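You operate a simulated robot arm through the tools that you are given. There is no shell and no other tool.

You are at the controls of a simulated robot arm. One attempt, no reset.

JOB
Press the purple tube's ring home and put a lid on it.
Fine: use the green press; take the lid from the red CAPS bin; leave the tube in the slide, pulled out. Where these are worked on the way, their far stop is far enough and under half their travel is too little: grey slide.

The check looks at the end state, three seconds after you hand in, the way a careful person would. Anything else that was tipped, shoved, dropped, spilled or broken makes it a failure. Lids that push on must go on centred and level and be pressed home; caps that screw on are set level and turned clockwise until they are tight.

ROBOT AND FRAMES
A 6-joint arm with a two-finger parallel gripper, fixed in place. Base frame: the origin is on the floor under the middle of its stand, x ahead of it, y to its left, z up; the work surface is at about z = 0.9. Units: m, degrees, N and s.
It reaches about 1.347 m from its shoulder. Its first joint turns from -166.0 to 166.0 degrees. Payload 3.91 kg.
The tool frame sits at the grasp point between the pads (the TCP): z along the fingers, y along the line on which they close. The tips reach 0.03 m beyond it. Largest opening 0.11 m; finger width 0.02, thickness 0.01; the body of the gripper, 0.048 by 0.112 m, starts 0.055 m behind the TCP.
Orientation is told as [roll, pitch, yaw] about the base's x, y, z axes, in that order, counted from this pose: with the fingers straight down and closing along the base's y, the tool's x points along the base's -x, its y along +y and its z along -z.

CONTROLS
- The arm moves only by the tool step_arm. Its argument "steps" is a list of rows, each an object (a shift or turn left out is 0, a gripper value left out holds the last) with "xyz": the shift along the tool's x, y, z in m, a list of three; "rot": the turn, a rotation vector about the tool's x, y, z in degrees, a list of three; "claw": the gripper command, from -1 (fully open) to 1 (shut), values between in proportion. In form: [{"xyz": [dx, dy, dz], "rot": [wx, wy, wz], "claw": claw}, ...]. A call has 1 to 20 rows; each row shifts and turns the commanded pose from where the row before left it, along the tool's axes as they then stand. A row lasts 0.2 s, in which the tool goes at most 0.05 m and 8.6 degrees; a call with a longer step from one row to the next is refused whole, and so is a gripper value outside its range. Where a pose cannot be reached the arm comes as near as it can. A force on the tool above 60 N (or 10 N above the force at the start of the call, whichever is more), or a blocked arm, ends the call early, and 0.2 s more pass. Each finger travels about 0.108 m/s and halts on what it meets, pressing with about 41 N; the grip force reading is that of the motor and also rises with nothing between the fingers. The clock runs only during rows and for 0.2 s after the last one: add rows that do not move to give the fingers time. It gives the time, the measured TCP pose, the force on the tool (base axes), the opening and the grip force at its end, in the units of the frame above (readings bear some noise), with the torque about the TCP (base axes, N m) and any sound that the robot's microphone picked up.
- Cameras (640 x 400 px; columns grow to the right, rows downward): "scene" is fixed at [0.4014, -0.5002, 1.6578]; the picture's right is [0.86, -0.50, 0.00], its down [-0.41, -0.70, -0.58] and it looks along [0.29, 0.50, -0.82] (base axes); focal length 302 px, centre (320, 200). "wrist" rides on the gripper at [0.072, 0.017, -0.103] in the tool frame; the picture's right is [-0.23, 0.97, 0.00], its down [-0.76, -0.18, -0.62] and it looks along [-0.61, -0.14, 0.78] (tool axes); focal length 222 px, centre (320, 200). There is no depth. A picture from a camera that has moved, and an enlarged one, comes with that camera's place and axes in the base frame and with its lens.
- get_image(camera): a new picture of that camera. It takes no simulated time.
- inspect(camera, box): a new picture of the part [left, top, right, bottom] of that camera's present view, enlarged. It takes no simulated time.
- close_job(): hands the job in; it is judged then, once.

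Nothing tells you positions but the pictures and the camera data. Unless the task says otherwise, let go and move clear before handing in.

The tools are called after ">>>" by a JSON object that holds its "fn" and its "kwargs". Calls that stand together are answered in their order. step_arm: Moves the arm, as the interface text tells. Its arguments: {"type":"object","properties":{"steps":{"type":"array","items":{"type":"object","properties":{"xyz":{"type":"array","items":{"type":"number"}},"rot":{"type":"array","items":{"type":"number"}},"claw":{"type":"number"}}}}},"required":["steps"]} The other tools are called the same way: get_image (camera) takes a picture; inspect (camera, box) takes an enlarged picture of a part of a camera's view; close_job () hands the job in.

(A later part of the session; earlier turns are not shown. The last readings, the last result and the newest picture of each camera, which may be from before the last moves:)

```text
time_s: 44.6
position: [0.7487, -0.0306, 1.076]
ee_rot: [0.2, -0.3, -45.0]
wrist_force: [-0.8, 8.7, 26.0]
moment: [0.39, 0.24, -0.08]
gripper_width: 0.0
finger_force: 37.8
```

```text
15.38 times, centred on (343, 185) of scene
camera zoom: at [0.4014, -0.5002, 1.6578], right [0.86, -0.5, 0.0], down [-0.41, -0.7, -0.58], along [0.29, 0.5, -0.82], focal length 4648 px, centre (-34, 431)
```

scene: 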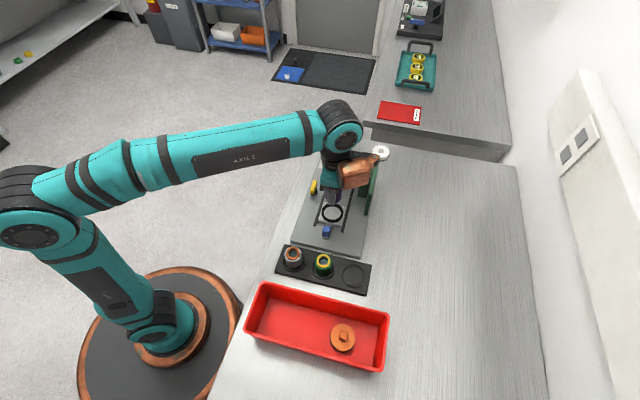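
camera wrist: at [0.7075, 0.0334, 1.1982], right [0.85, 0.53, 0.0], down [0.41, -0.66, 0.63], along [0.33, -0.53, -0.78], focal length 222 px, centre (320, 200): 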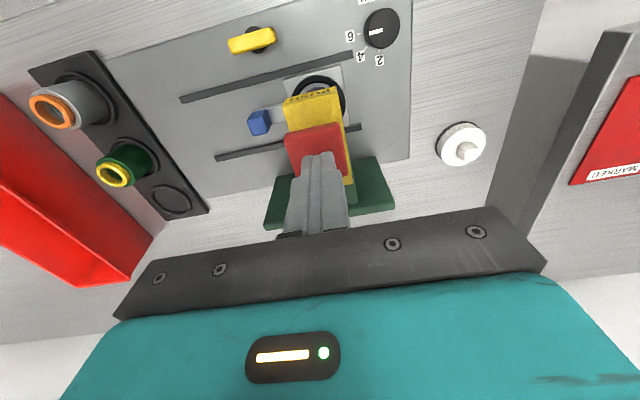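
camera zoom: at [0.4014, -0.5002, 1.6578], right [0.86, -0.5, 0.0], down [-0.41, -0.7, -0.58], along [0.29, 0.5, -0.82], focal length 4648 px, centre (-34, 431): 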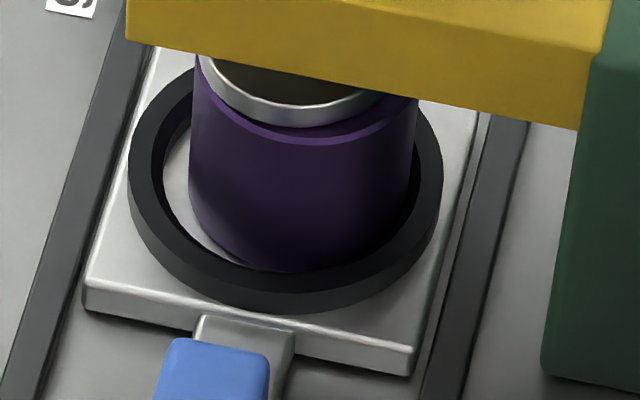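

Force rose without movement: the stop. A little more push for certainty, then release and check the ring.

>>> {"fn": "step_arm", "kwargs": {"steps": [{"xyz": [0, 0, 0.0007]}, {"xyz": [0, 0, 0]}]}}

>>> {"fn": "step_arm", "kwargs": {"steps": [{"xyz": [0, 0, -0.003]}, {"xyz": [0, 0, -0.005]}, {"xyz": [0, 0, -0.01]}, {"xyz": [0, 0, -0.02]}, {"xyz": [0, 0, -0.02]}, {"xyz": [0, 0, 0]}]}}

>>> {"fn": "inspect", "kwargs": {"camera": "scene", "box": [310, 130, 390, 200]}}

>>> {"fn": "inspect", "kwargs": {"camera": "scene", "box": [328, 172, 358, 198]}}

```text
time_s: 45.2
position: [0.7482, -0.0316, 1.0754]
ee_rot: [0.3, -0.4, -45.0]
wrist_force: [12.7, 9.7, 46.0]
moment: [0.58, -0.07, -0.04]
gripper_width: 0.0
finger_force: 37.4
```

```text
time_s: 46.6
position: [0.7479, -0.0313, 1.1336]
ee_rot: [0.0, -0.2, -45.0]
wrist_force: [-0.3, 0.3, 0.0]
moment: [0.01, 0.0, 0.0]
gripper_width: 0.0001
finger_force: 38.1
```

```text
5.71 times, centred on (350, 165) of scene
camera zoom: at [0.4014, -0.5002, 1.6578], right [0.86, -0.5, 0.0], down [-0.41, -0.7, -0.58], along [0.29, 0.5, -0.82], focal length 1726 px, centre (149, 400)
```

zoom: 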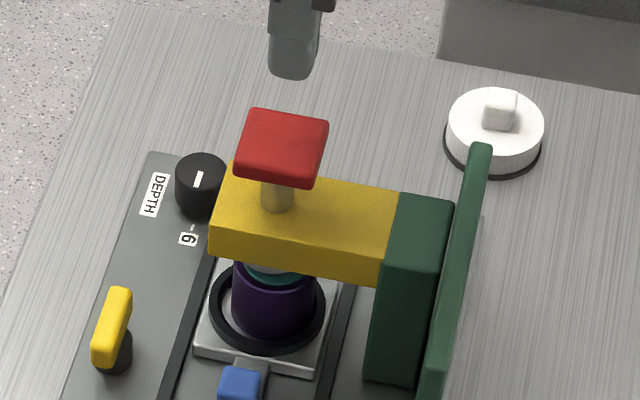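

```text
15.38 times, centred on (343, 185) of scene
camera zoom: at [0.4014, -0.5002, 1.6578], right [0.86, -0.5, 0.0], down [-0.41, -0.7, -0.58], along [0.29, 0.5, -0.82], focal length 4648 px, centre (-34, 431)
```

zoom: 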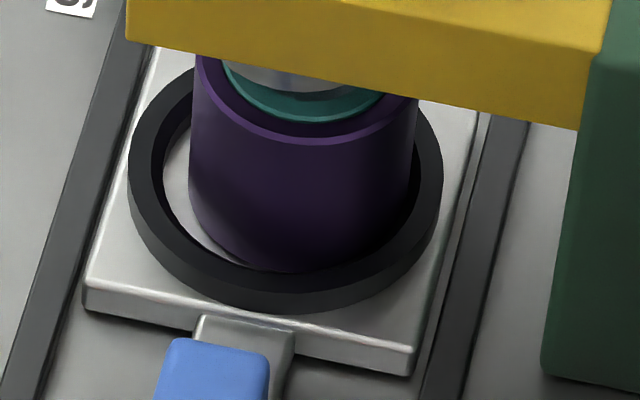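

The press sprang back and the ring looks flush now. Next I'll pull the slide out: move back over the handle, opening the fingers to 90 mm to straddle it.

>>> {"fn": "step_arm", "kwargs": {"steps": [{"xyz": [0, -0.024, 0]}, {"xyz": [0, -0.024, 0]}, {"xyz": [0, -0.024, 0], "claw": -0.64}, {"xyz": [0, -0.0235, 0]}, {"xyz": [0, 0, 0]}, {"xyz": [0, 0, 0]}]}}

>>> {"fn": "get_image", "kwargs": {"camera": "wrist"}}

>>> {"fn": "inspect", "kwargs": {"camera": "scene", "box": [300, 150, 380, 220]}}

```text
time_s: 48.0
position: [0.6813, -0.0972, 1.1322]
ee_rot: [0.1, -0.2, -45.0]
wrist_force: [1.0, -0.2, -0.4]
moment: [0.05, -0.01, -0.01]
gripper_width: 0.0901
finger_force: 0.0
```

```text
taken
camera wrist: at [0.6424, -0.0345, 1.2358], right [0.85, 0.53, 0.0], down [0.41, -0.66, 0.63], along [0.33, -0.53, -0.78], focal length 222 px, centre (320, 200)
```

wrist: 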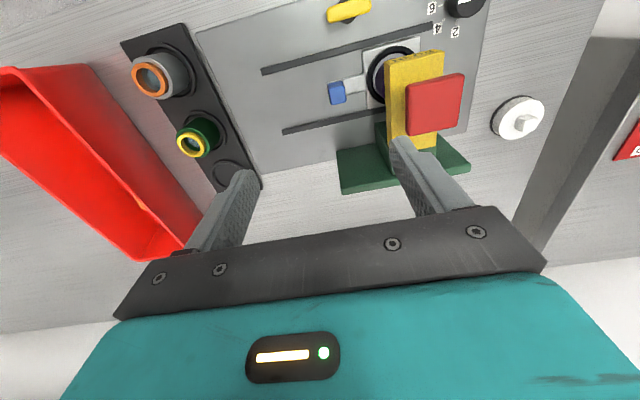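

```text
5.71 times, centred on (340, 185) of scene
camera zoom: at [0.4014, -0.5002, 1.6578], right [0.86, -0.5, 0.0], down [-0.41, -0.7, -0.58], along [0.29, 0.5, -0.82], focal length 1726 px, centre (206, 286)
```

zoom: 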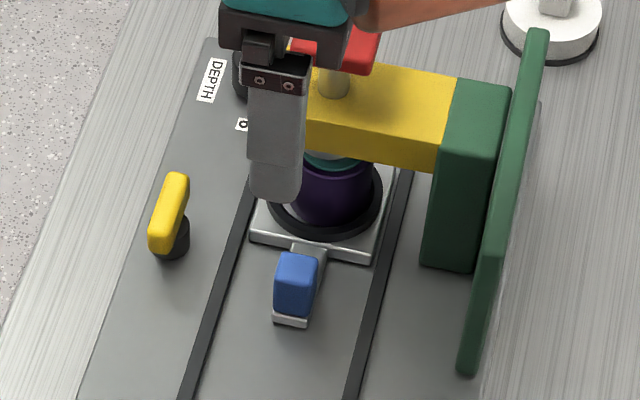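

Handle is now at about (0.696, -0.082). I'll shift back 5 mm for clearance and descend with the fingers straddling the handle.

>>> {"fn": "step_arm", "kwargs": {"steps": [{"xyz": [0, -0.005, 0.02]}, {"xyz": [0, 0, 0.035]}, {"xyz": [0, 0, 0.035]}, {"xyz": [0, 0, 0.035]}, {"xyz": [0, 0, 0.025]}, {"xyz": [0, 0, 0.013]}, {"xyz": [0, 0, 0.0078]}, {"xyz": [0, 0, 0]}]}}

>>> {"fn": "get_image", "kwargs": {"camera": "wrist"}}

>>> {"fn": "inspect", "kwargs": {"camera": "scene", "box": [300, 150, 380, 220]}}

```text
time_s: 49.8
position: [0.678, -0.1017, 0.9599]
ee_rot: [0.1, -0.2, -45.0]
wrist_force: [0.1, -1.0, 0.3]
moment: [0.01, -0.01, 0.0]
gripper_width: 0.0901
finger_force: 0.1
```

```text
taken
camera wrist: at [0.6382, -0.0383, 1.0642], right [0.85, 0.53, 0.0], down [0.41, -0.66, 0.63], along [0.33, -0.53, -0.78], focal length 222 px, centre (320, 200)
```

wrist: 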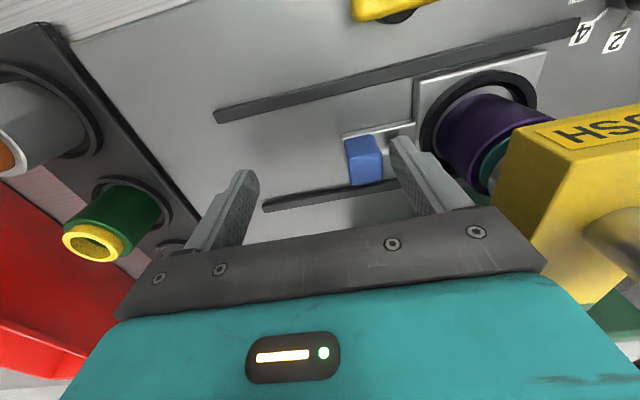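

```text
5.71 times, centred on (340, 185) of scene
camera zoom: at [0.4014, -0.5002, 1.6578], right [0.86, -0.5, 0.0], down [-0.41, -0.7, -0.58], along [0.29, 0.5, -0.82], focal length 1726 px, centre (206, 286)
```

zoom: 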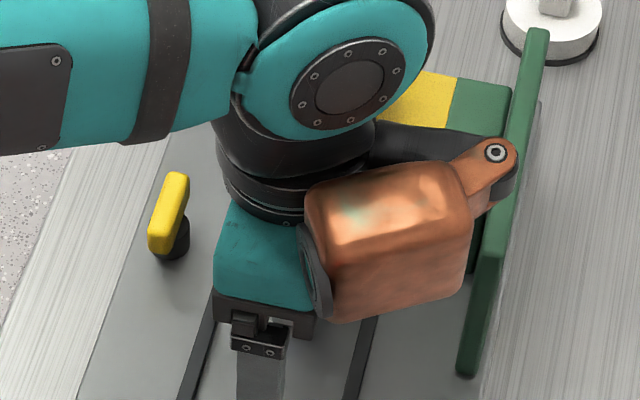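

The front finger is between the handle and the carriage. Pulling back slowly now.

>>> {"fn": "step_arm", "kwargs": {"steps": [{"xyz": [0, -0.003, 0]}, {"xyz": [0, -0.003, 0]}, {"xyz": [0, -0.002, 0]}, {"xyz": [0, -0.002, 0]}, {"xyz": [0, -0.002, 0]}, {"xyz": [0, -0.003, 0]}, {"xyz": [0, -0.004, 0]}, {"xyz": [0, -0.005, 0]}, {"xyz": [0, -0.005, 0]}, {"xyz": [0, -0.005, 0]}, {"xyz": [0, -0.005, 0]}, {"xyz": [0, -0.005, 0]}, {"xyz": [0, -0.004, 0]}, {"xyz": [0, -0.003, 0]}, {"xyz": [0, -0.002, 0]}, {"xyz": [0, 0, 0]}]}}

>>> {"fn": "get_image", "kwargs": {"camera": "wrist"}}

```text
time_s: 53.2
position: [0.6394, -0.1388, 0.9613]
ee_rot: [0.0, -0.2, -45.0]
wrist_force: [0.0, 0.7, 0.2]
moment: [-0.01, 0.01, 0.0]
gripper_width: 0.0906
finger_force: 0.6
```

```text
taken
camera wrist: at [0.6009, -0.0763, 1.0645], right [0.85, 0.53, 0.0], down [0.41, -0.66, 0.63], along [0.33, -0.53, -0.78], focal length 222 px, centre (320, 200)
```

wrist: 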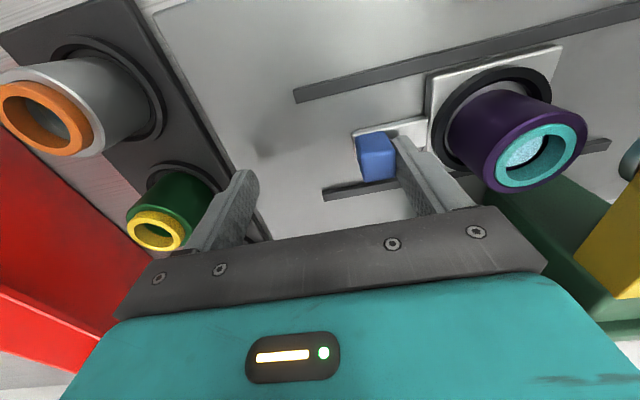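

The slide is coming out and the ring now looks flush. Zooming in to check the ring.

>>> {"fn": "inspect", "kwargs": {"camera": "wrist", "box": [420, 60, 610, 210]}}

>>> {"fn": "inspect", "kwargs": {"camera": "wrist", "box": [480, 110, 600, 200]}}

```text
2.67 times, centred on (515, 135) of wrist
camera zoom: at [0.6009, -0.0763, 1.0645], right [0.85, 0.53, 0.0], down [0.41, -0.66, 0.63], along [0.33, -0.53, -0.78], focal length 592 px, centre (-200, 373)
```

zoom: 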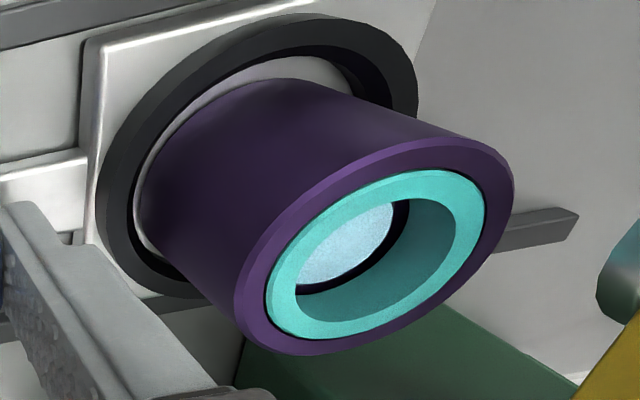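

```text
4.44 times, centred on (540, 155) of wrist
camera zoom: at [0.6009, -0.0763, 1.0645], right [0.85, 0.53, 0.0], down [0.41, -0.66, 0.63], along [0.33, -0.53, -0.78], focal length 987 px, centre (-658, 400)
```

zoom: 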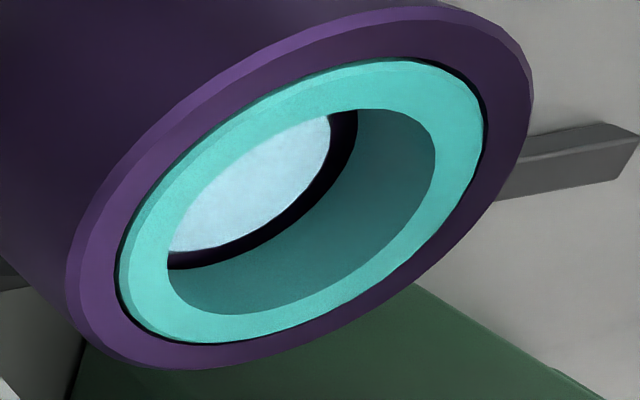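

The ring is flush with the tube: pressed home. To finish pulling without reaching the green tube, I'll narrow the fingers around the handle while keeping the front finger in place, then grip it.

>>> {"fn": "step_arm", "kwargs": {"steps": [{"xyz": [0, 0.003, 0], "claw": -0.56}, {"xyz": [0, 0.003, 0], "claw": -0.45}, {"xyz": [0, 0.003, 0], "claw": -0.34}, {"xyz": [0, 0.003, 0], "claw": -0.23}, {"xyz": [0, 0.003, 0], "claw": -0.12}, {"xyz": [0, 0.003, 0], "claw": -0.01}, {"xyz": [0, 0.003, 0], "claw": 0.1}, {"xyz": [0, 0.003, 0], "claw": 0.21}, {"xyz": [0, 0.003, 0], "claw": 0.3}, {"xyz": [0, 0, 0]}]}}

>>> {"fn": "get_image", "kwargs": {"camera": "wrist"}}

```text
time_s: 55.4
position: [0.6596, -0.1214, 0.961]
ee_rot: [0.1, -0.3, -45.0]
wrist_force: [-1.3, 0.5, 0.1]
moment: [0.03, 0.0, 0.0]
gripper_width: 0.0384
finger_force: 0.1
```

```text
taken
camera wrist: at [0.6202, -0.0572, 1.065], right [0.85, 0.53, 0.0], down [0.41, -0.66, 0.63], along [0.33, -0.53, -0.78], focal length 222 px, centre (320, 200)
```

wrist: 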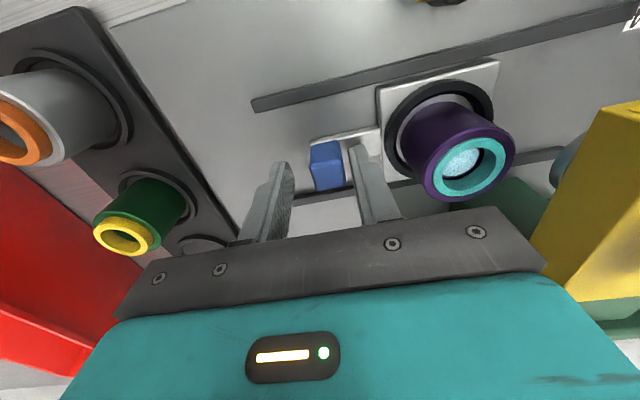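

Handle is between the fingers. Closing gently onto it and then pulling out the rest.

>>> {"fn": "step_arm", "kwargs": {"steps": [{"xyz": [0, 0.003, 0], "claw": 0.4}, {"xyz": [0, 0.003, 0], "claw": 0.5}, {"xyz": [0, 0.001, 0], "claw": 0.55}, {"xyz": [0, 0, 0], "claw": 0.6}, {"xyz": [0, 0, 0], "claw": 0.65}, {"xyz": [0, 0, 0], "claw": 0.7}, {"xyz": [0, 0, 0]}]}}

>>> {"fn": "get_image", "kwargs": {"camera": "wrist"}}

```text
time_s: 57.0
position: [0.6634, -0.1155, 0.9598]
ee_rot: [0.1, -0.2, -45.0]
wrist_force: [1.7, 0.1, 1.2]
moment: [-0.26, 0.22, 0.04]
gripper_width: 0.0197
finger_force: 44.9
```

```text
taken
camera wrist: at [0.6247, -0.0521, 1.0647], right [0.85, 0.53, 0.0], down [0.41, -0.66, 0.63], along [0.33, -0.53, -0.78], focal length 222 px, centre (320, 200)
```

wrist: 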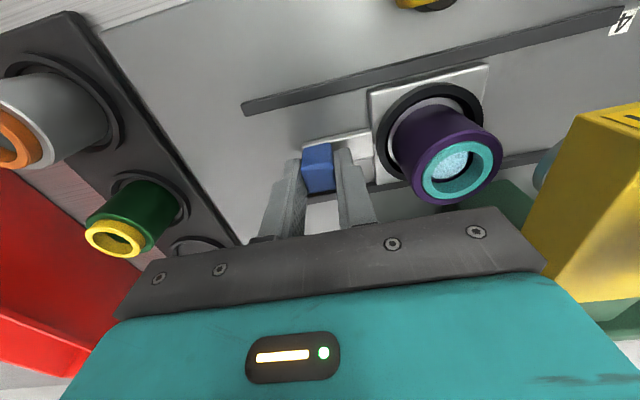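

Handle gripped. Pulling the slide out the remaining ~62 mm.

>>> {"fn": "step_arm", "kwargs": {"steps": [{"xyz": [0, -0.002, 0]}, {"xyz": [0, -0.003, 0]}, {"xyz": [0, -0.004, 0]}, {"xyz": [0, -0.005, 0]}, {"xyz": [0, -0.005, 0]}, {"xyz": [0, -0.005, 0]}, {"xyz": [0, -0.005, 0]}, {"xyz": [0, -0.005, 0]}, {"xyz": [0, -0.005, 0]}, {"xyz": [0, -0.005, 0]}, {"xyz": [0, -0.004, 0]}, {"xyz": [0, -0.003, 0]}, {"xyz": [0, -0.002, 0]}, {"xyz": [0, -0.002, 0]}, {"xyz": [0, 0, 0]}]}}

>>> {"fn": "get_image", "kwargs": {"camera": "wrist"}}

```text
time_s: 60.2
position: [0.6253, -0.154, 0.9602]
ee_rot: [0.2, -0.3, -45.0]
wrist_force: [4.6, -5.2, 6.9]
moment: [0.45, 0.88, 0.0]
gripper_width: 0.0199
finger_force: 44.7
```

```text
taken
camera wrist: at [0.5857, -0.0909, 1.0647], right [0.85, 0.53, 0.0], down [0.41, -0.66, 0.63], along [0.33, -0.53, -0.78], focal length 222 px, centre (320, 200)
```

wrist: 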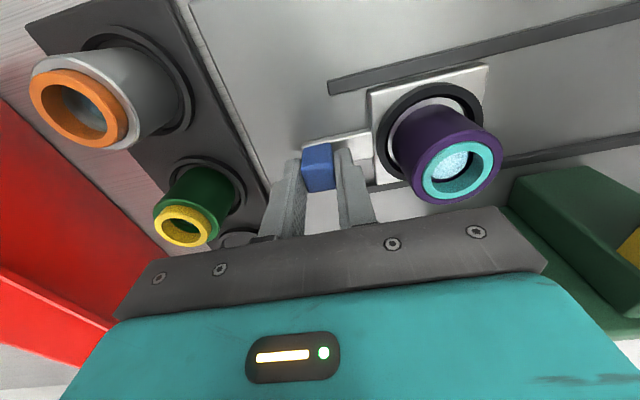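

About 55 mm more pulled; a few millimetres remain to the starting (out) stop. Small steps now.

>>> {"fn": "step_arm", "kwargs": {"steps": [{"xyz": [0, -0.002, 0]}, {"xyz": [0, -0.002, 0]}, {"xyz": [0, 0, 0]}]}}

>>> {"fn": "step_arm", "kwargs": {"steps": [{"xyz": [0, -0.0015, 0]}, {"xyz": [0, -0.0015, 0]}, {"xyz": [0, 0, 0]}]}}

>>> {"fn": "inspect", "kwargs": {"camera": "wrist", "box": [290, 40, 520, 220]}}

```text
time_s: 61.0
position: [0.622, -0.1576, 0.9598]
ee_rot: [0.2, -0.2, -45.0]
wrist_force: [0.3, -1.1, 16.1]
moment: [-0.3, 0.17, -0.03]
gripper_width: 0.0199
finger_force: 45.2
```

```text
time_s: 61.8
position: [0.6206, -0.1593, 0.9603]
ee_rot: [0.2, -0.2, -45.0]
wrist_force: [-3.1, 2.4, 9.6]
moment: [-0.85, -0.4, 0.03]
gripper_width: 0.0198
finger_force: 44.8
```

```text
2.22 times, centred on (405, 130) of wrist
camera zoom: at [0.5808, -0.0959, 1.0647], right [0.85, 0.53, 0.0], down [0.41, -0.66, 0.63], along [0.33, -0.53, -0.78], focal length 494 px, centre (131, 356)
```

zoom: 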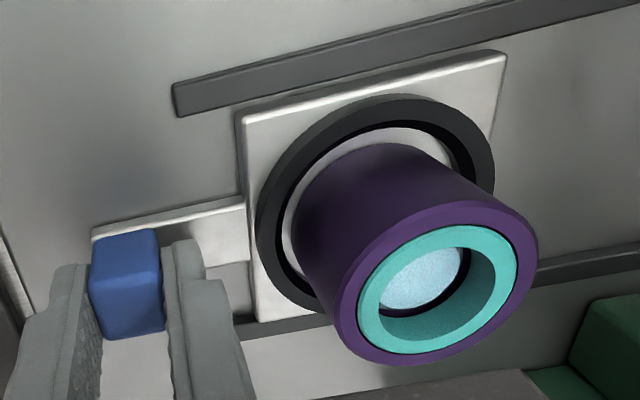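

>>> {"fn": "step_arm", "kwargs": {"steps": [{"xyz": [0, -0.001, 0]}, {"xyz": [0, -0.001, 0]}, {"xyz": [0, -0.001, 0]}, {"xyz": [0, 0, 0]}]}}

>>> {"fn": "inspect", "kwargs": {"camera": "wrist", "box": [290, 40, 520, 220]}}

```text
time_s: 62.8
position: [0.6207, -0.1604, 0.9592]
ee_rot: [0.1, -0.2, -45.0]
wrist_force: [9.2, 19.6, 10.5]
moment: [1.15, 0.92, -0.08]
gripper_width: 0.0198
finger_force: 45.2
```

```text
2.22 times, centred on (405, 130) of wrist
camera zoom: at [0.58, -0.0967, 1.0647], right [0.85, 0.53, 0.0], down [0.41, -0.66, 0.63], along [0.33, -0.53, -0.78], focal length 494 px, centre (131, 356)
```

zoom: 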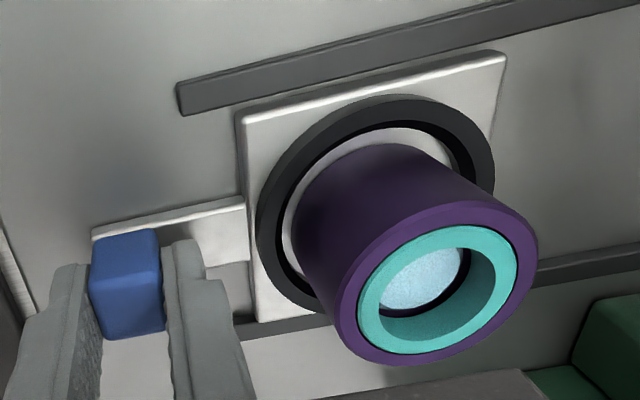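

The out stop is felt (about 20 N). I'll relax, open the fingers slightly, and rise clear.

>>> {"fn": "step_arm", "kwargs": {"steps": [{"xyz": [0, 0.002, 0]}, {"claw": 0.55}, {"claw": 0.4}, {"claw": 0.3}, {"xyz": [0, 0, 0]}, {"xyz": [0, 0, -0.01]}, {"xyz": [0, 0, -0.03]}, {"xyz": [0, 0, -0.04]}, {"xyz": [0, 0, -0.04]}, {"xyz": [0, 0, -0.04]}, {"xyz": [0, 0, -0.03]}, {"xyz": [0, 0, 0]}]}}

>>> {"fn": "get_image", "kwargs": {"camera": "wrist"}}

>>> {"fn": "get_image", "kwargs": {"camera": "scene"}}

```text
time_s: 65.4
position: [0.6184, -0.159, 1.1503]
ee_rot: [0.1, -0.2, -44.9]
wrist_force: [-0.2, -0.4, -0.1]
moment: [-0.01, 0.02, 0.0]
gripper_width: 0.0383
finger_force: 0.0
```

```text
taken
camera wrist: at [0.5796, -0.0961, 1.2546], right [0.85, 0.53, 0.0], down [0.41, -0.66, 0.63], along [0.33, -0.53, -0.78], focal length 222 px, centre (320, 200)
```

wrist: 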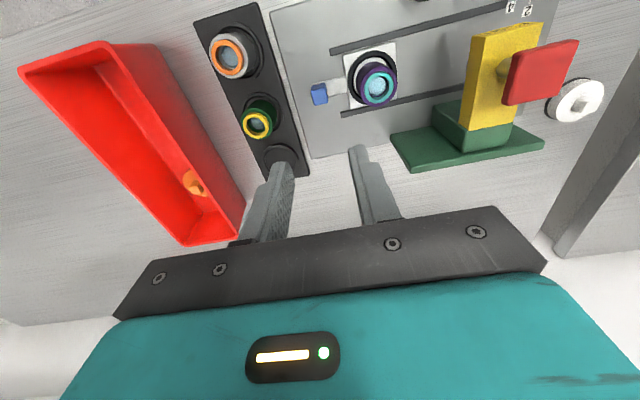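

```text
taken
```

scene: 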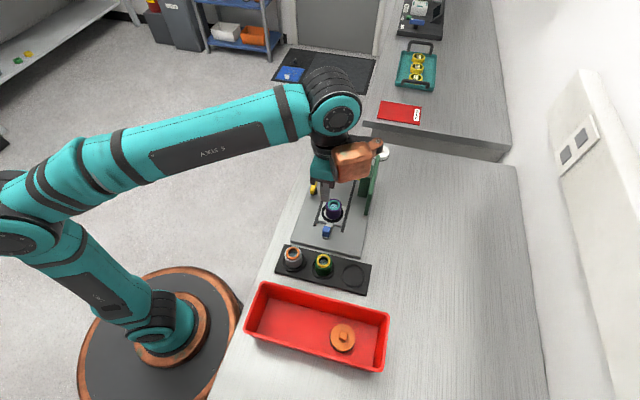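

Slide is fully out with the tube in it. Next: the orange lid at about (0.516, -0.402), whose square knob lines up with my current gripper yaw. Moving above it.

>>> {"fn": "step_arm", "kwargs": {"steps": [{"xyz": [-0.01419, -0.0349, 0]}, {"xyz": [-0.01419, -0.0349, 0]}, {"xyz": [-0.01419, -0.0349, 0]}, {"xyz": [-0.01419, -0.0349, 0]}, {"xyz": [-0.01419, -0.0349, 0]}, {"xyz": [-0.01419, -0.0349, 0]}, {"xyz": [-0.01419, -0.0349, 0]}, {"xyz": [0, 0, 0.025]}, {"xyz": [0, 0, 0.025]}, {"xyz": [0, 0, 0], "claw": 0.2}]}}

>>> {"fn": "get_image", "kwargs": {"camera": "wrist"}}

>>> {"fn": "get_image", "kwargs": {"camera": "scene"}}

```text
time_s: 67.6
position: [0.5154, -0.4046, 1.0997]
ee_rot: [0.0, -0.2, -45.0]
wrist_force: [0.0, -0.6, -0.7]
moment: [-0.01, 0.04, -0.01]
gripper_width: 0.0441
finger_force: 0.1
```

```text
taken
camera wrist: at [0.4765, -0.3407, 1.2041], right [0.85, 0.53, 0.0], down [0.41, -0.66, 0.63], along [0.33, -0.53, -0.78], focal length 222 px, centre (320, 200)
```

wrist: 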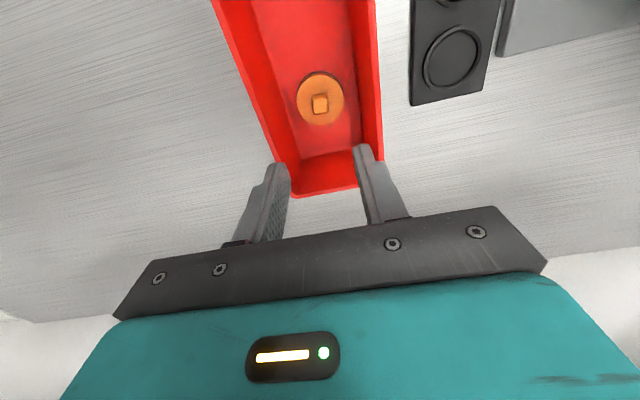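

```text
taken
```

scene: 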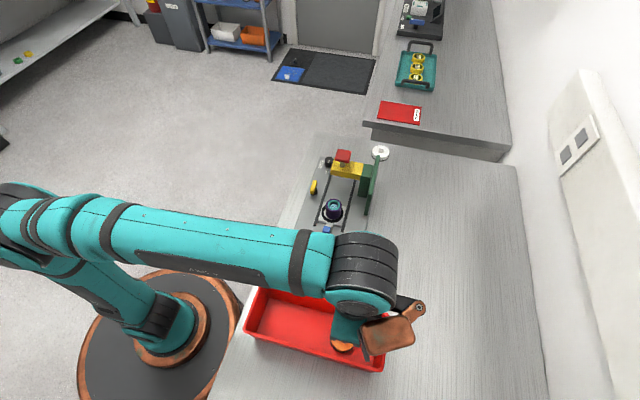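

Lid is centred in view. Zooming to measure the knob position and look over the tube in the nest.

>>> {"fn": "inspect", "kwargs": {"camera": "wrist", "box": [285, 60, 360, 135]}}

>>> {"fn": "inspect", "kwargs": {"camera": "wrist", "box": [240, 0, 400, 200]}}

>>> {"fn": "inspect", "kwargs": {"camera": "scene", "box": [315, 190, 355, 225]}}

```text
5.33 times, centred on (322, 98) of wrist
camera zoom: at [0.4765, -0.3407, 1.2041], right [0.85, 0.53, 0.0], down [0.41, -0.66, 0.63], along [0.33, -0.53, -0.78], focal length 1185 px, centre (307, 747)
```

zoom: 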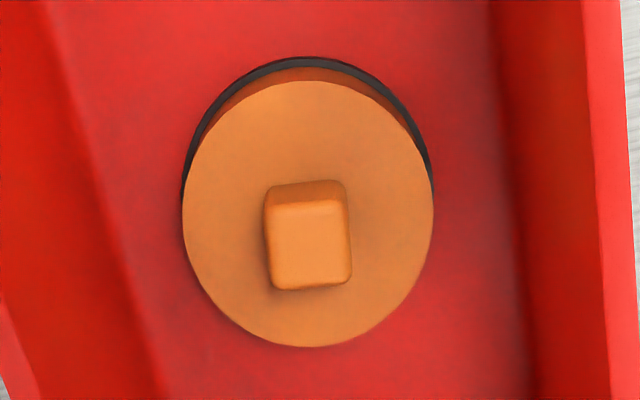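

```text
2.00 times, centred on (320, 100) of wrist
camera zoom: at [0.4765, -0.3407, 1.2041], right [0.85, 0.53, 0.0], down [0.41, -0.66, 0.63], along [0.33, -0.53, -0.78], focal length 444 px, centre (320, 400)
```

zoom: 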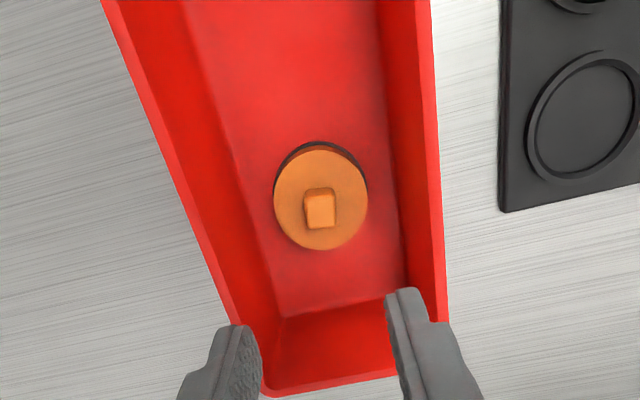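

```text
11.43 times, centred on (335, 208) of scene
camera zoom: at [0.4014, -0.5002, 1.6578], right [0.86, -0.5, 0.0], down [-0.41, -0.7, -0.58], along [0.29, 0.5, -0.82], focal length 3452 px, centre (149, 114)
```

zoom: 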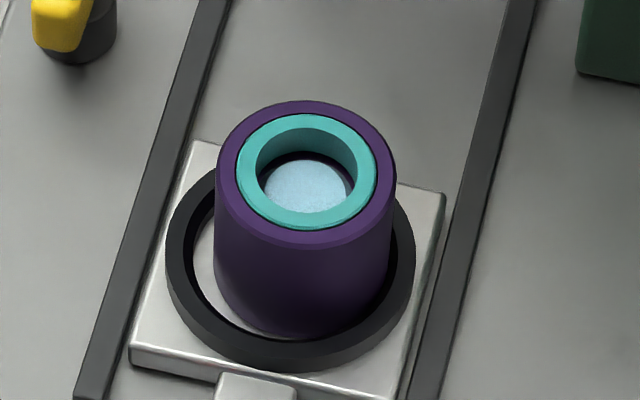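

The ring is nicely flush in the tube. Lid knob centre is (0.516, -0.403), lid top z ≈ 0.923, knob top ≈ 0.941. Descending with fingers open 44 mm around the knob.

>>> {"fn": "step_arm", "kwargs": {"steps": [{"xyz": [0, 0.001, 0.035]}, {"xyz": [0, 0, 0.035]}, {"xyz": [0, 0, 0.035]}, {"xyz": [0, 0, 0.02]}, {"xyz": [0, 0, 0.01]}, {"xyz": [0, 0, 0.004]}, {"xyz": [0, 0, 0]}]}}

>>> {"fn": "inspect", "kwargs": {"camera": "wrist", "box": [230, 80, 410, 240]}}

>>> {"fn": "inspect", "kwargs": {"camera": "scene", "box": [300, 290, 420, 380]}}

```text
time_s: 69.2
position: [0.5184, -0.4016, 0.9614]
ee_rot: [0.0, -0.1, -45.0]
wrist_force: [-0.4, 0.5, 0.3]
moment: [-0.01, 0.0, 0.0]
gripper_width: 0.044
finger_force: 0.1
```

```text
2.50 times, centred on (320, 160) of wrist
camera zoom: at [0.4787, -0.339, 1.0648], right [0.85, 0.53, 0.0], down [0.41, -0.66, 0.63], along [0.33, -0.53, -0.78], focal length 555 px, centre (320, 300)
```

zoom: 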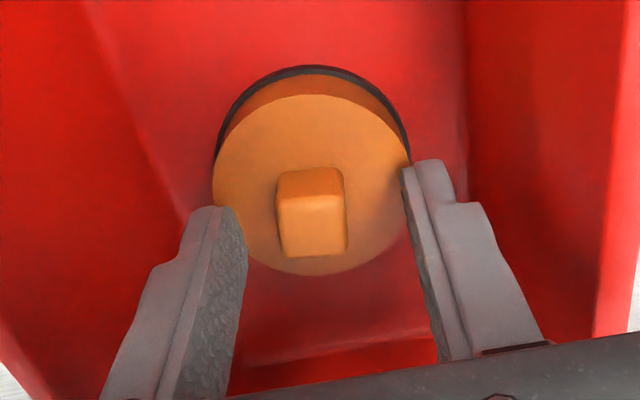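

```text
4.44 times, centred on (360, 335) of scene
camera zoom: at [0.4014, -0.5002, 1.6578], right [0.86, -0.5, 0.0], down [-0.41, -0.7, -0.58], along [0.29, 0.5, -0.82], focal length 1343 px, centre (142, -400)
```

zoom: 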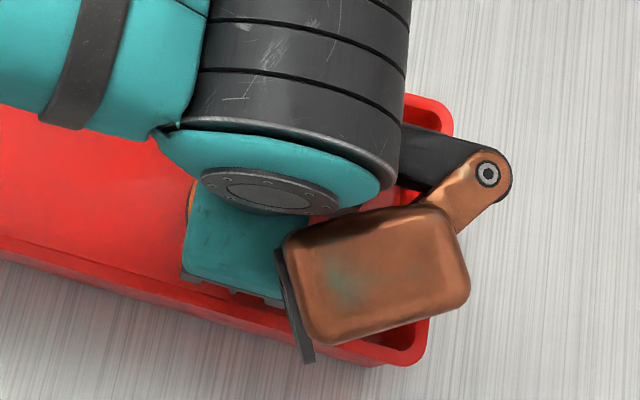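

Fingers straddle the knob; tiny shift of 1–1.5 mm, down to just above the lid's top face, then close.

>>> {"fn": "step_arm", "kwargs": {"steps": [{"xyz": [-0.001, -0.0015, 0.003]}, {"xyz": [0, 0, 0.003]}, {"xyz": [0, 0, 0]}, {"claw": 0.5}, {"claw": 0.6}, {"claw": 0.7}, {"claw": 1}, {"claw": 1}, {"claw": 1}]}}

>>> {"fn": "inspect", "kwargs": {"camera": "wrist", "box": [230, 80, 410, 240]}}

```text
time_s: 71.2
position: [0.5175, -0.4046, 0.9547]
ee_rot: [0.1, -0.3, -45.0]
wrist_force: [-0.2, -0.4, -0.3]
moment: [0.01, -0.01, -0.01]
gripper_width: 0.0159
finger_force: 41.0
```

```text
2.50 times, centred on (320, 160) of wrist
camera zoom: at [0.4787, -0.3409, 1.0595], right [0.85, 0.53, 0.0], down [0.41, -0.66, 0.63], along [0.33, -0.53, -0.78], focal length 555 px, centre (320, 300)
```

zoom: 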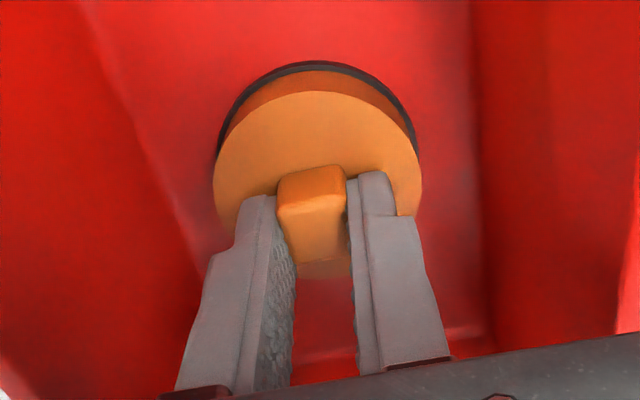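

Knob gripped (15.9 mm). Lifting slowly and checking.

>>> {"fn": "step_arm", "kwargs": {"steps": [{"xyz": [0, 0, -0.001]}, {"xyz": [0, 0, -0.002]}, {"xyz": [0, 0, -0.003]}, {"xyz": [0, 0, -0.004]}, {"xyz": [0, 0, -0.003]}, {"xyz": [0, 0, 0]}]}}

>>> {"fn": "inspect", "kwargs": {"camera": "wrist", "box": [230, 80, 410, 240]}}

```text
time_s: 72.6
position: [0.5169, -0.4049, 0.9683]
ee_rot: [0.1, -0.2, -45.0]
wrist_force: [0.8, -0.5, -0.3]
moment: [-0.01, 0.06, 0.04]
gripper_width: 0.016
finger_force: 40.8
```

```text
2.50 times, centred on (320, 160) of wrist
camera zoom: at [0.4779, -0.3414, 1.072], right [0.85, 0.53, 0.0], down [0.41, -0.66, 0.63], along [0.33, -0.53, -0.78], focal length 555 px, centre (320, 300)
```

zoom: 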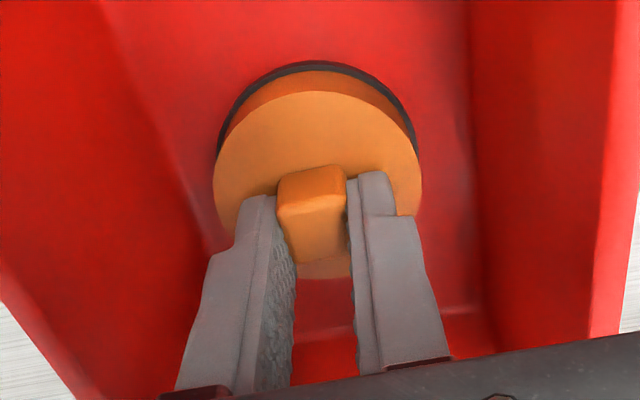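

The lid is lifting with the gripper. Continuing up clear of the bin's rim.

>>> {"fn": "step_arm", "kwargs": {"steps": [{"xyz": [0, 0, -0.004]}, {"xyz": [0, 0, -0.008]}, {"xyz": [0, 0, -0.012]}, {"xyz": [0, 0, -0.015]}, {"xyz": [0, 0, -0.015]}, {"xyz": [0, 0, -0.015]}, {"xyz": [0, 0, -0.015]}, {"xyz": [0, 0, -0.012]}, {"xyz": [0, 0, -0.01]}, {"xyz": [0, 0, -0.006]}, {"xyz": [0, 0, -0.004]}, {"xyz": [0, 0, 0]}]}}

>>> {"fn": "get_image", "kwargs": {"camera": "wrist"}}

>>> {"fn": "get_image", "kwargs": {"camera": "scene"}}

```text
time_s: 75.2
position: [0.5186, -0.4035, 1.0838]
ee_rot: [0.1, -0.2, -45.0]
wrist_force: [-1.1, 0.0, 0.2]
moment: [0.0, 0.0, 0.02]
gripper_width: 0.0161
finger_force: 40.8
```

```text
taken
camera wrist: at [0.4783, -0.3405, 1.189], right [0.85, 0.53, 0.0], down [0.41, -0.66, 0.63], along [0.33, -0.53, -0.78], focal length 222 px, centre (320, 200)
```

wrist: 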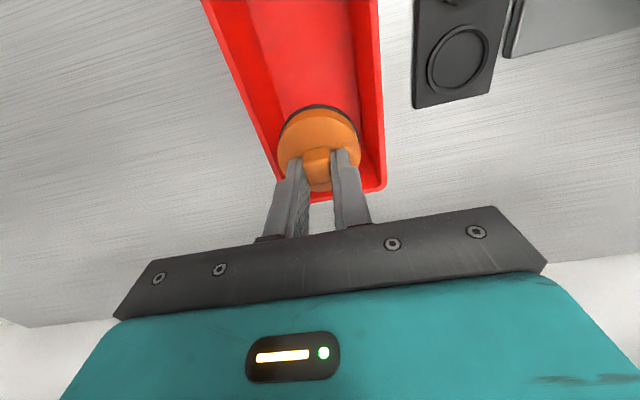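

```text
taken
```

scene: 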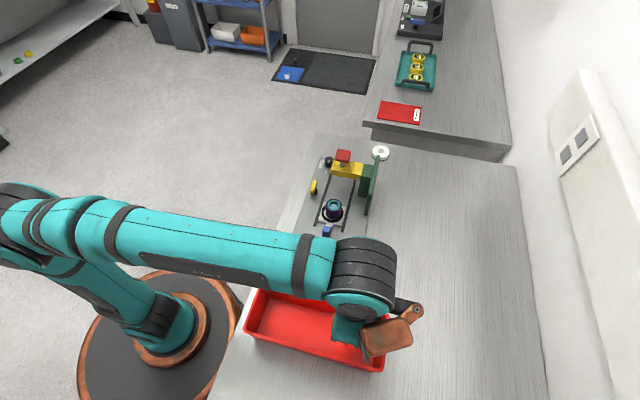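

Lid held firmly. I'll carry it towards the slide, but stop 5 cm beside the tube (toward tool −x), so the wrist camera looks straight down at the tube to measure its centre.

>>> {"fn": "step_arm", "kwargs": {"steps": [{"xyz": [0.001, 0.0063, 0]}, {"xyz": [0.0019, 0.0126, 0]}, {"xyz": [0.0029, 0.0189, 0]}, {"xyz": [0.0039, 0.0252, 0]}, {"xyz": [0.0039, 0.0252, 0]}, {"xyz": [0.0039, 0.0252, 0]}, {"xyz": [0.0039, 0.0252, 0]}, {"xyz": [0.0039, 0.0252, 0]}, {"xyz": [0.0039, 0.0252, 0]}, {"xyz": [0.0039, 0.0252, 0]}, {"xyz": [0.0039, 0.0252, 0]}, {"xyz": [0.0039, 0.0252, 0]}, {"xyz": [0.0029, 0.0189, 0]}, {"xyz": [0.0024, 0.0157, 0]}, {"xyz": [0.0015, 0.0094, 0]}, {"xyz": [0.001, 0.0063, 0]}, {"xyz": [0, 0, 0]}]}}

>>> {"fn": "get_image", "kwargs": {"camera": "wrist"}}

>>> {"fn": "get_image", "kwargs": {"camera": "scene"}}

```text
time_s: 78.8
position: [0.7055, -0.148, 1.0843]
ee_rot: [0.1, -0.1, -45.0]
wrist_force: [0.6, 0.0, -0.5]
moment: [0.01, -0.01, 0.01]
gripper_width: 0.0161
finger_force: 41.2
```

```text
taken
camera wrist: at [0.666, -0.0844, 1.1886], right [0.85, 0.53, 0.0], down [0.41, -0.66, 0.63], along [0.33, -0.53, -0.78], focal length 222 px, centre (320, 200)
```

wrist: 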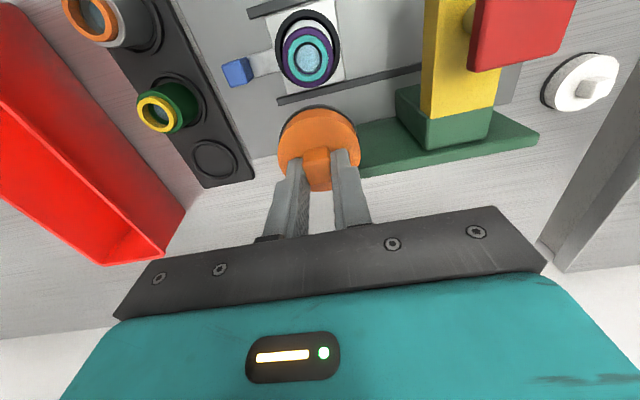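

```text
taken
```

scene: 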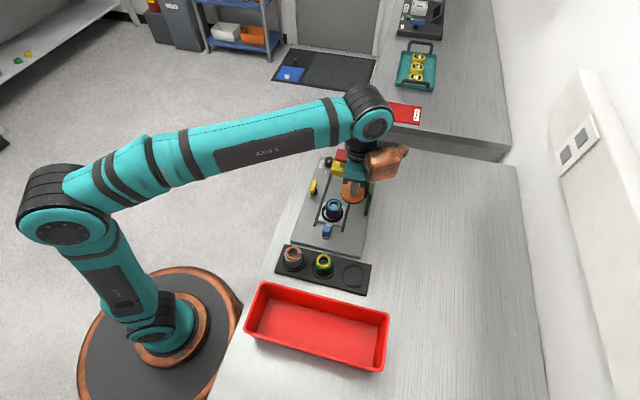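

Both the lid and the tube are in view now. Zooming to measure both precisely.

>>> {"fn": "inspect", "kwargs": {"camera": "wrist", "box": [265, 0, 355, 100]}}

>>> {"fn": "inspect", "kwargs": {"camera": "wrist", "box": [260, 90, 380, 210]}}

>>> {"fn": "inspect", "kwargs": {"camera": "scene", "box": [315, 165, 375, 225]}}

```text
4.00 times, centred on (310, 50) of wrist
camera zoom: at [0.666, -0.0844, 1.1886], right [0.85, 0.53, 0.0], down [0.41, -0.66, 0.63], along [0.33, -0.53, -0.78], focal length 888 px, centre (360, 800)
```

zoom: 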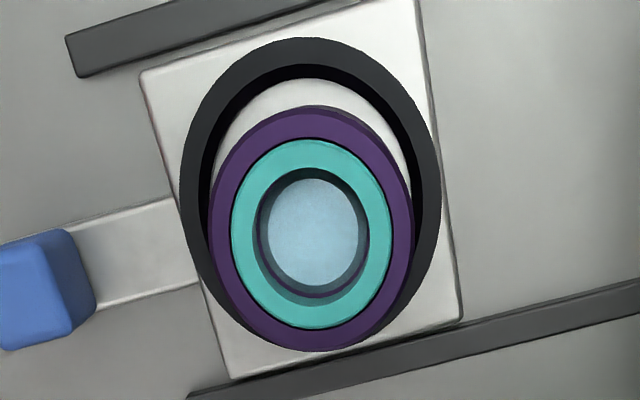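

```text
3.33 times, centred on (320, 150) of wrist
camera zoom: at [0.666, -0.0844, 1.1886], right [0.85, 0.53, 0.0], down [0.41, -0.66, 0.63], along [0.33, -0.53, -0.78], focal length 740 px, centre (320, 367)
```

zoom: 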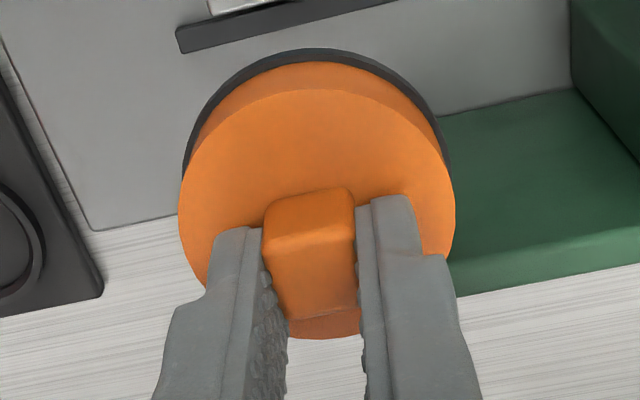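

```text
6.67 times, centred on (345, 195) of scene
camera zoom: at [0.4014, -0.5002, 1.6578], right [0.86, -0.5, 0.0], down [-0.41, -0.7, -0.58], along [0.29, 0.5, -0.82], focal length 2014 px, centre (153, 233)
```

zoom: 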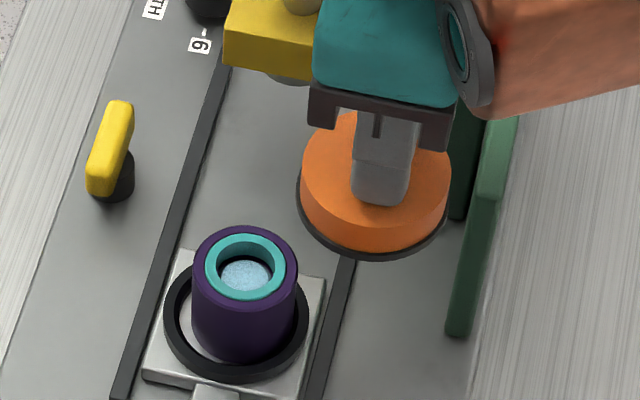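

Measured in the tool frame: lid centre at (0.0018, 0.0002), tube centre at (0.0507, 0.0014). Shifting by (+0.0489, +0.0012) puts the lid right above the tube; then down to a few mm above.

>>> {"fn": "step_arm", "kwargs": {"steps": [{"xyz": [0.004, 0.0012, 0]}, {"xyz": [0.009, 0, 0]}, {"xyz": [0.011, 0, 0]}, {"xyz": [0.011, 0, 0]}, {"xyz": [0.009, 0, 0]}, {"xyz": [0.0049, 0, 0]}, {"xyz": [0, 0, 0.006]}, {"xyz": [0, 0, 0.01]}, {"xyz": [0, 0, 0.012]}, {"xyz": [0, 0, 0.01]}, {"xyz": [0, 0, 0.008]}, {"xyz": [0, 0, 0.004]}, {"xyz": [0, 0, 0]}]}}

>>> {"fn": "get_image", "kwargs": {"camera": "wrist"}}

>>> {"fn": "inspect", "kwargs": {"camera": "scene", "box": [310, 175, 360, 225]}}

```text
time_s: 81.6
position: [0.6712, -0.1121, 1.0348]
ee_rot: [0.1, -0.2, -45.0]
wrist_force: [-0.1, 0.2, 0.6]
moment: [0.01, -0.04, -0.03]
gripper_width: 0.0158
finger_force: 41.5
```

```text
taken
camera wrist: at [0.6324, -0.0483, 1.1387], right [0.85, 0.53, 0.0], down [0.41, -0.66, 0.63], along [0.33, -0.53, -0.78], focal length 222 px, centre (320, 200)
```

wrist: 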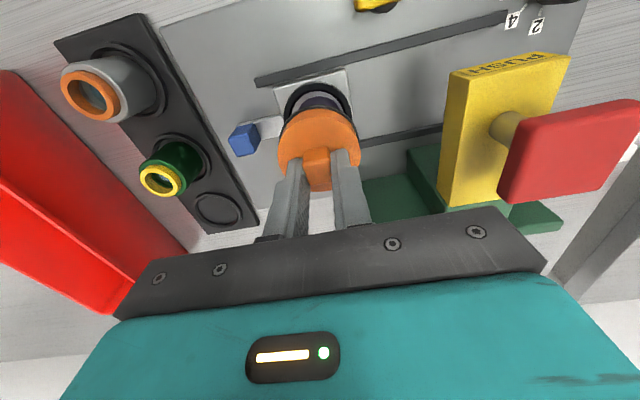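

```text
8.00 times, centred on (335, 200) of scene
camera zoom: at [0.4014, -0.5002, 1.6578], right [0.86, -0.5, 0.0], down [-0.41, -0.7, -0.58], along [0.29, 0.5, -0.82], focal length 2417 px, centre (200, 200)
```

zoom: 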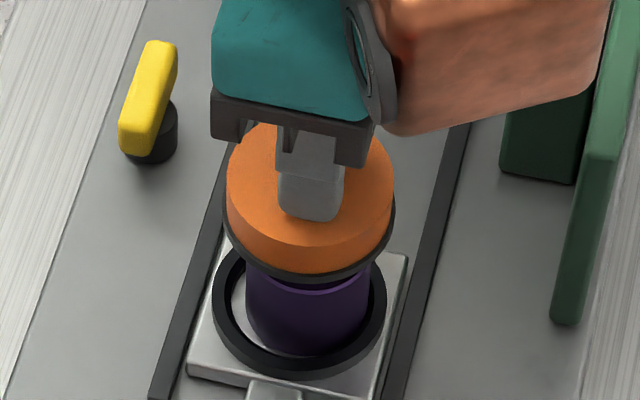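

Lid is hovering about 1 cm above the tube. I'll check the centring precisely with tighter zooms from both cameras.

>>> {"fn": "inspect", "kwargs": {"camera": "scene", "box": [320, 185, 352, 222]}}

>>> {"fn": "inspect", "kwargs": {"camera": "wrist", "box": [265, 70, 375, 190]}}

```text
10.81 times, centred on (336, 204) of scene
camera zoom: at [0.4014, -0.5002, 1.6578], right [0.86, -0.5, 0.0], down [-0.41, -0.7, -0.58], along [0.29, 0.5, -0.82], focal length 3266 px, centre (147, 162)
```

zoom: 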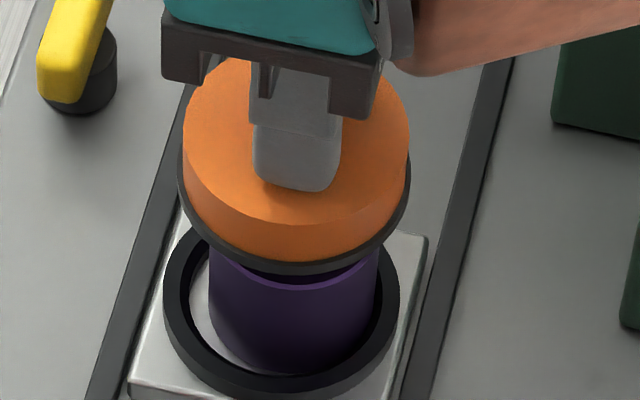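

```text
3.33 times, centred on (320, 130) of wrist
camera zoom: at [0.6324, -0.0483, 1.1387], right [0.85, 0.53, 0.0], down [0.41, -0.66, 0.63], along [0.33, -0.53, -0.78], focal length 740 px, centre (320, 433)
```

zoom: 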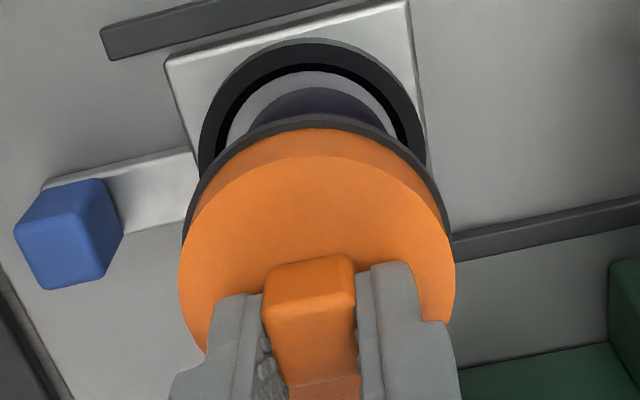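

>>> {"fn": "inspect", "kwargs": {"camera": "scene", "box": [328, 190, 344, 200]}}

>>> {"fn": "inspect", "kwargs": {"camera": "scene", "box": [328, 208, 344, 218]}}

```text
16.00 times, centred on (336, 195) of scene
camera zoom: at [0.4014, -0.5002, 1.6578], right [0.86, -0.5, 0.0], down [-0.41, -0.7, -0.58], along [0.29, 0.5, -0.82], focal length 4834 px, centre (64, 280)
```

zoom: 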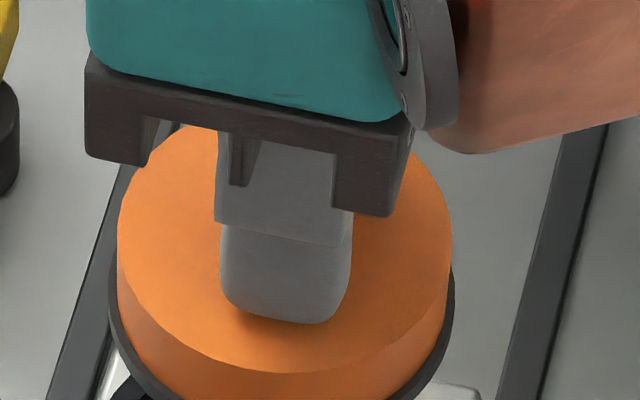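

```text
16.00 times, centred on (336, 213) of scene
camera zoom: at [0.4014, -0.5002, 1.6578], right [0.86, -0.5, 0.0], down [-0.41, -0.7, -0.58], along [0.29, 0.5, -0.82], focal length 4834 px, centre (64, -8)
```

zoom: 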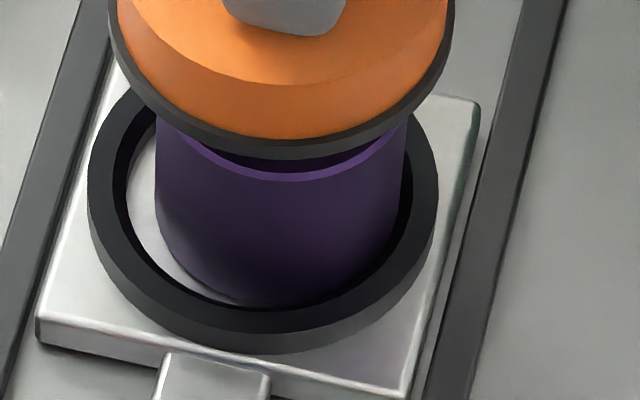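

The scene view says the lid sits ~1.4 mm off toward tool +x, while the wrist view agrees laterally. I'll apply a small correction and come down a few mm.

>>> {"fn": "step_arm", "kwargs": {"steps": [{"xyz": [-0.0015, -0.0005, 0]}, {"xyz": [0, 0, 0.003]}, {"xyz": [0, 0, 0.003]}, {"xyz": [0, 0, 0]}]}}

>>> {"fn": "inspect", "kwargs": {"camera": "scene", "box": [328, 190, 344, 200]}}

>>> {"fn": "inspect", "kwargs": {"camera": "scene", "box": [328, 208, 344, 218]}}

>>> {"fn": "inspect", "kwargs": {"camera": "wrist", "box": [265, 70, 375, 190]}}

```text
time_s: 82.6
position: [0.6733, -0.1133, 1.0294]
ee_rot: [0.1, -0.1, -44.9]
wrist_force: [-0.2, 0.0, -0.2]
moment: [0.0, -0.01, -0.01]
gripper_width: 0.0156
finger_force: 41.0
```

```text
16.00 times, centred on (336, 195) of scene
camera zoom: at [0.4014, -0.5002, 1.6578], right [0.86, -0.5, 0.0], down [-0.41, -0.7, -0.58], along [0.29, 0.5, -0.82], focal length 4834 px, centre (64, 280)
```

zoom: 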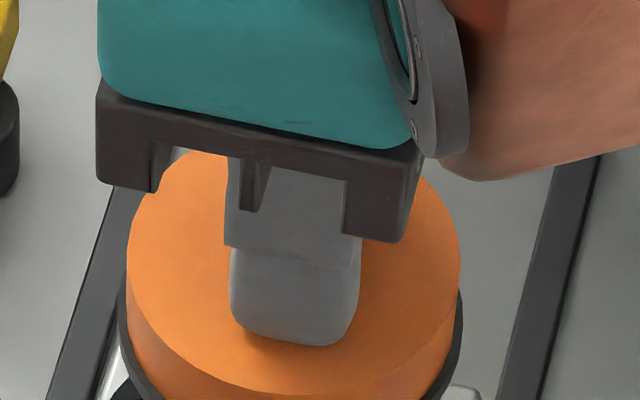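

```text
16.00 times, centred on (336, 213) of scene
camera zoom: at [0.4014, -0.5002, 1.6578], right [0.86, -0.5, 0.0], down [-0.41, -0.7, -0.58], along [0.29, 0.5, -0.82], focal length 4834 px, centre (64, -8)
```

zoom: 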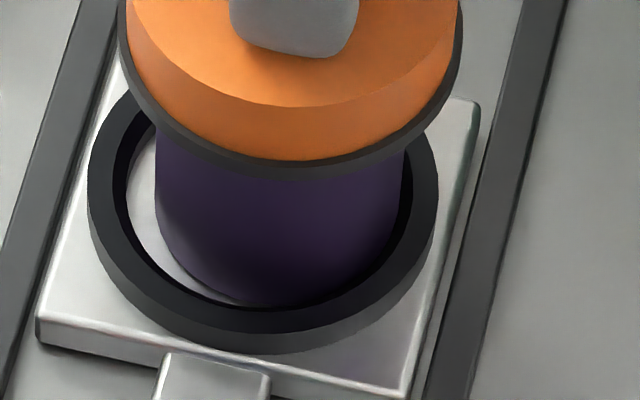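

```text
3.33 times, centred on (320, 130) of wrist
camera zoom: at [0.6334, -0.0499, 1.1335], right [0.85, 0.53, 0.0], down [0.41, -0.66, 0.63], along [0.33, -0.53, -0.78], focal length 740 px, centre (320, 433)
```

zoom: 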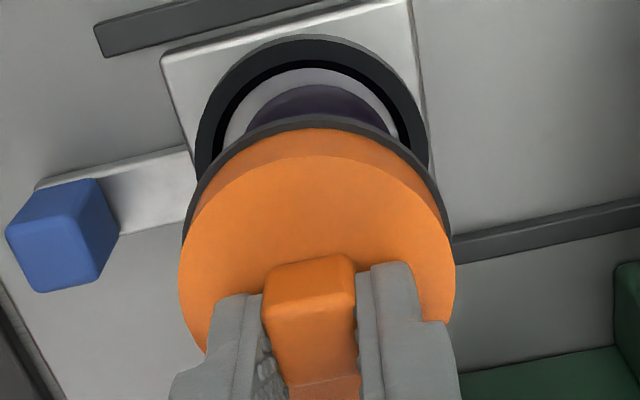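

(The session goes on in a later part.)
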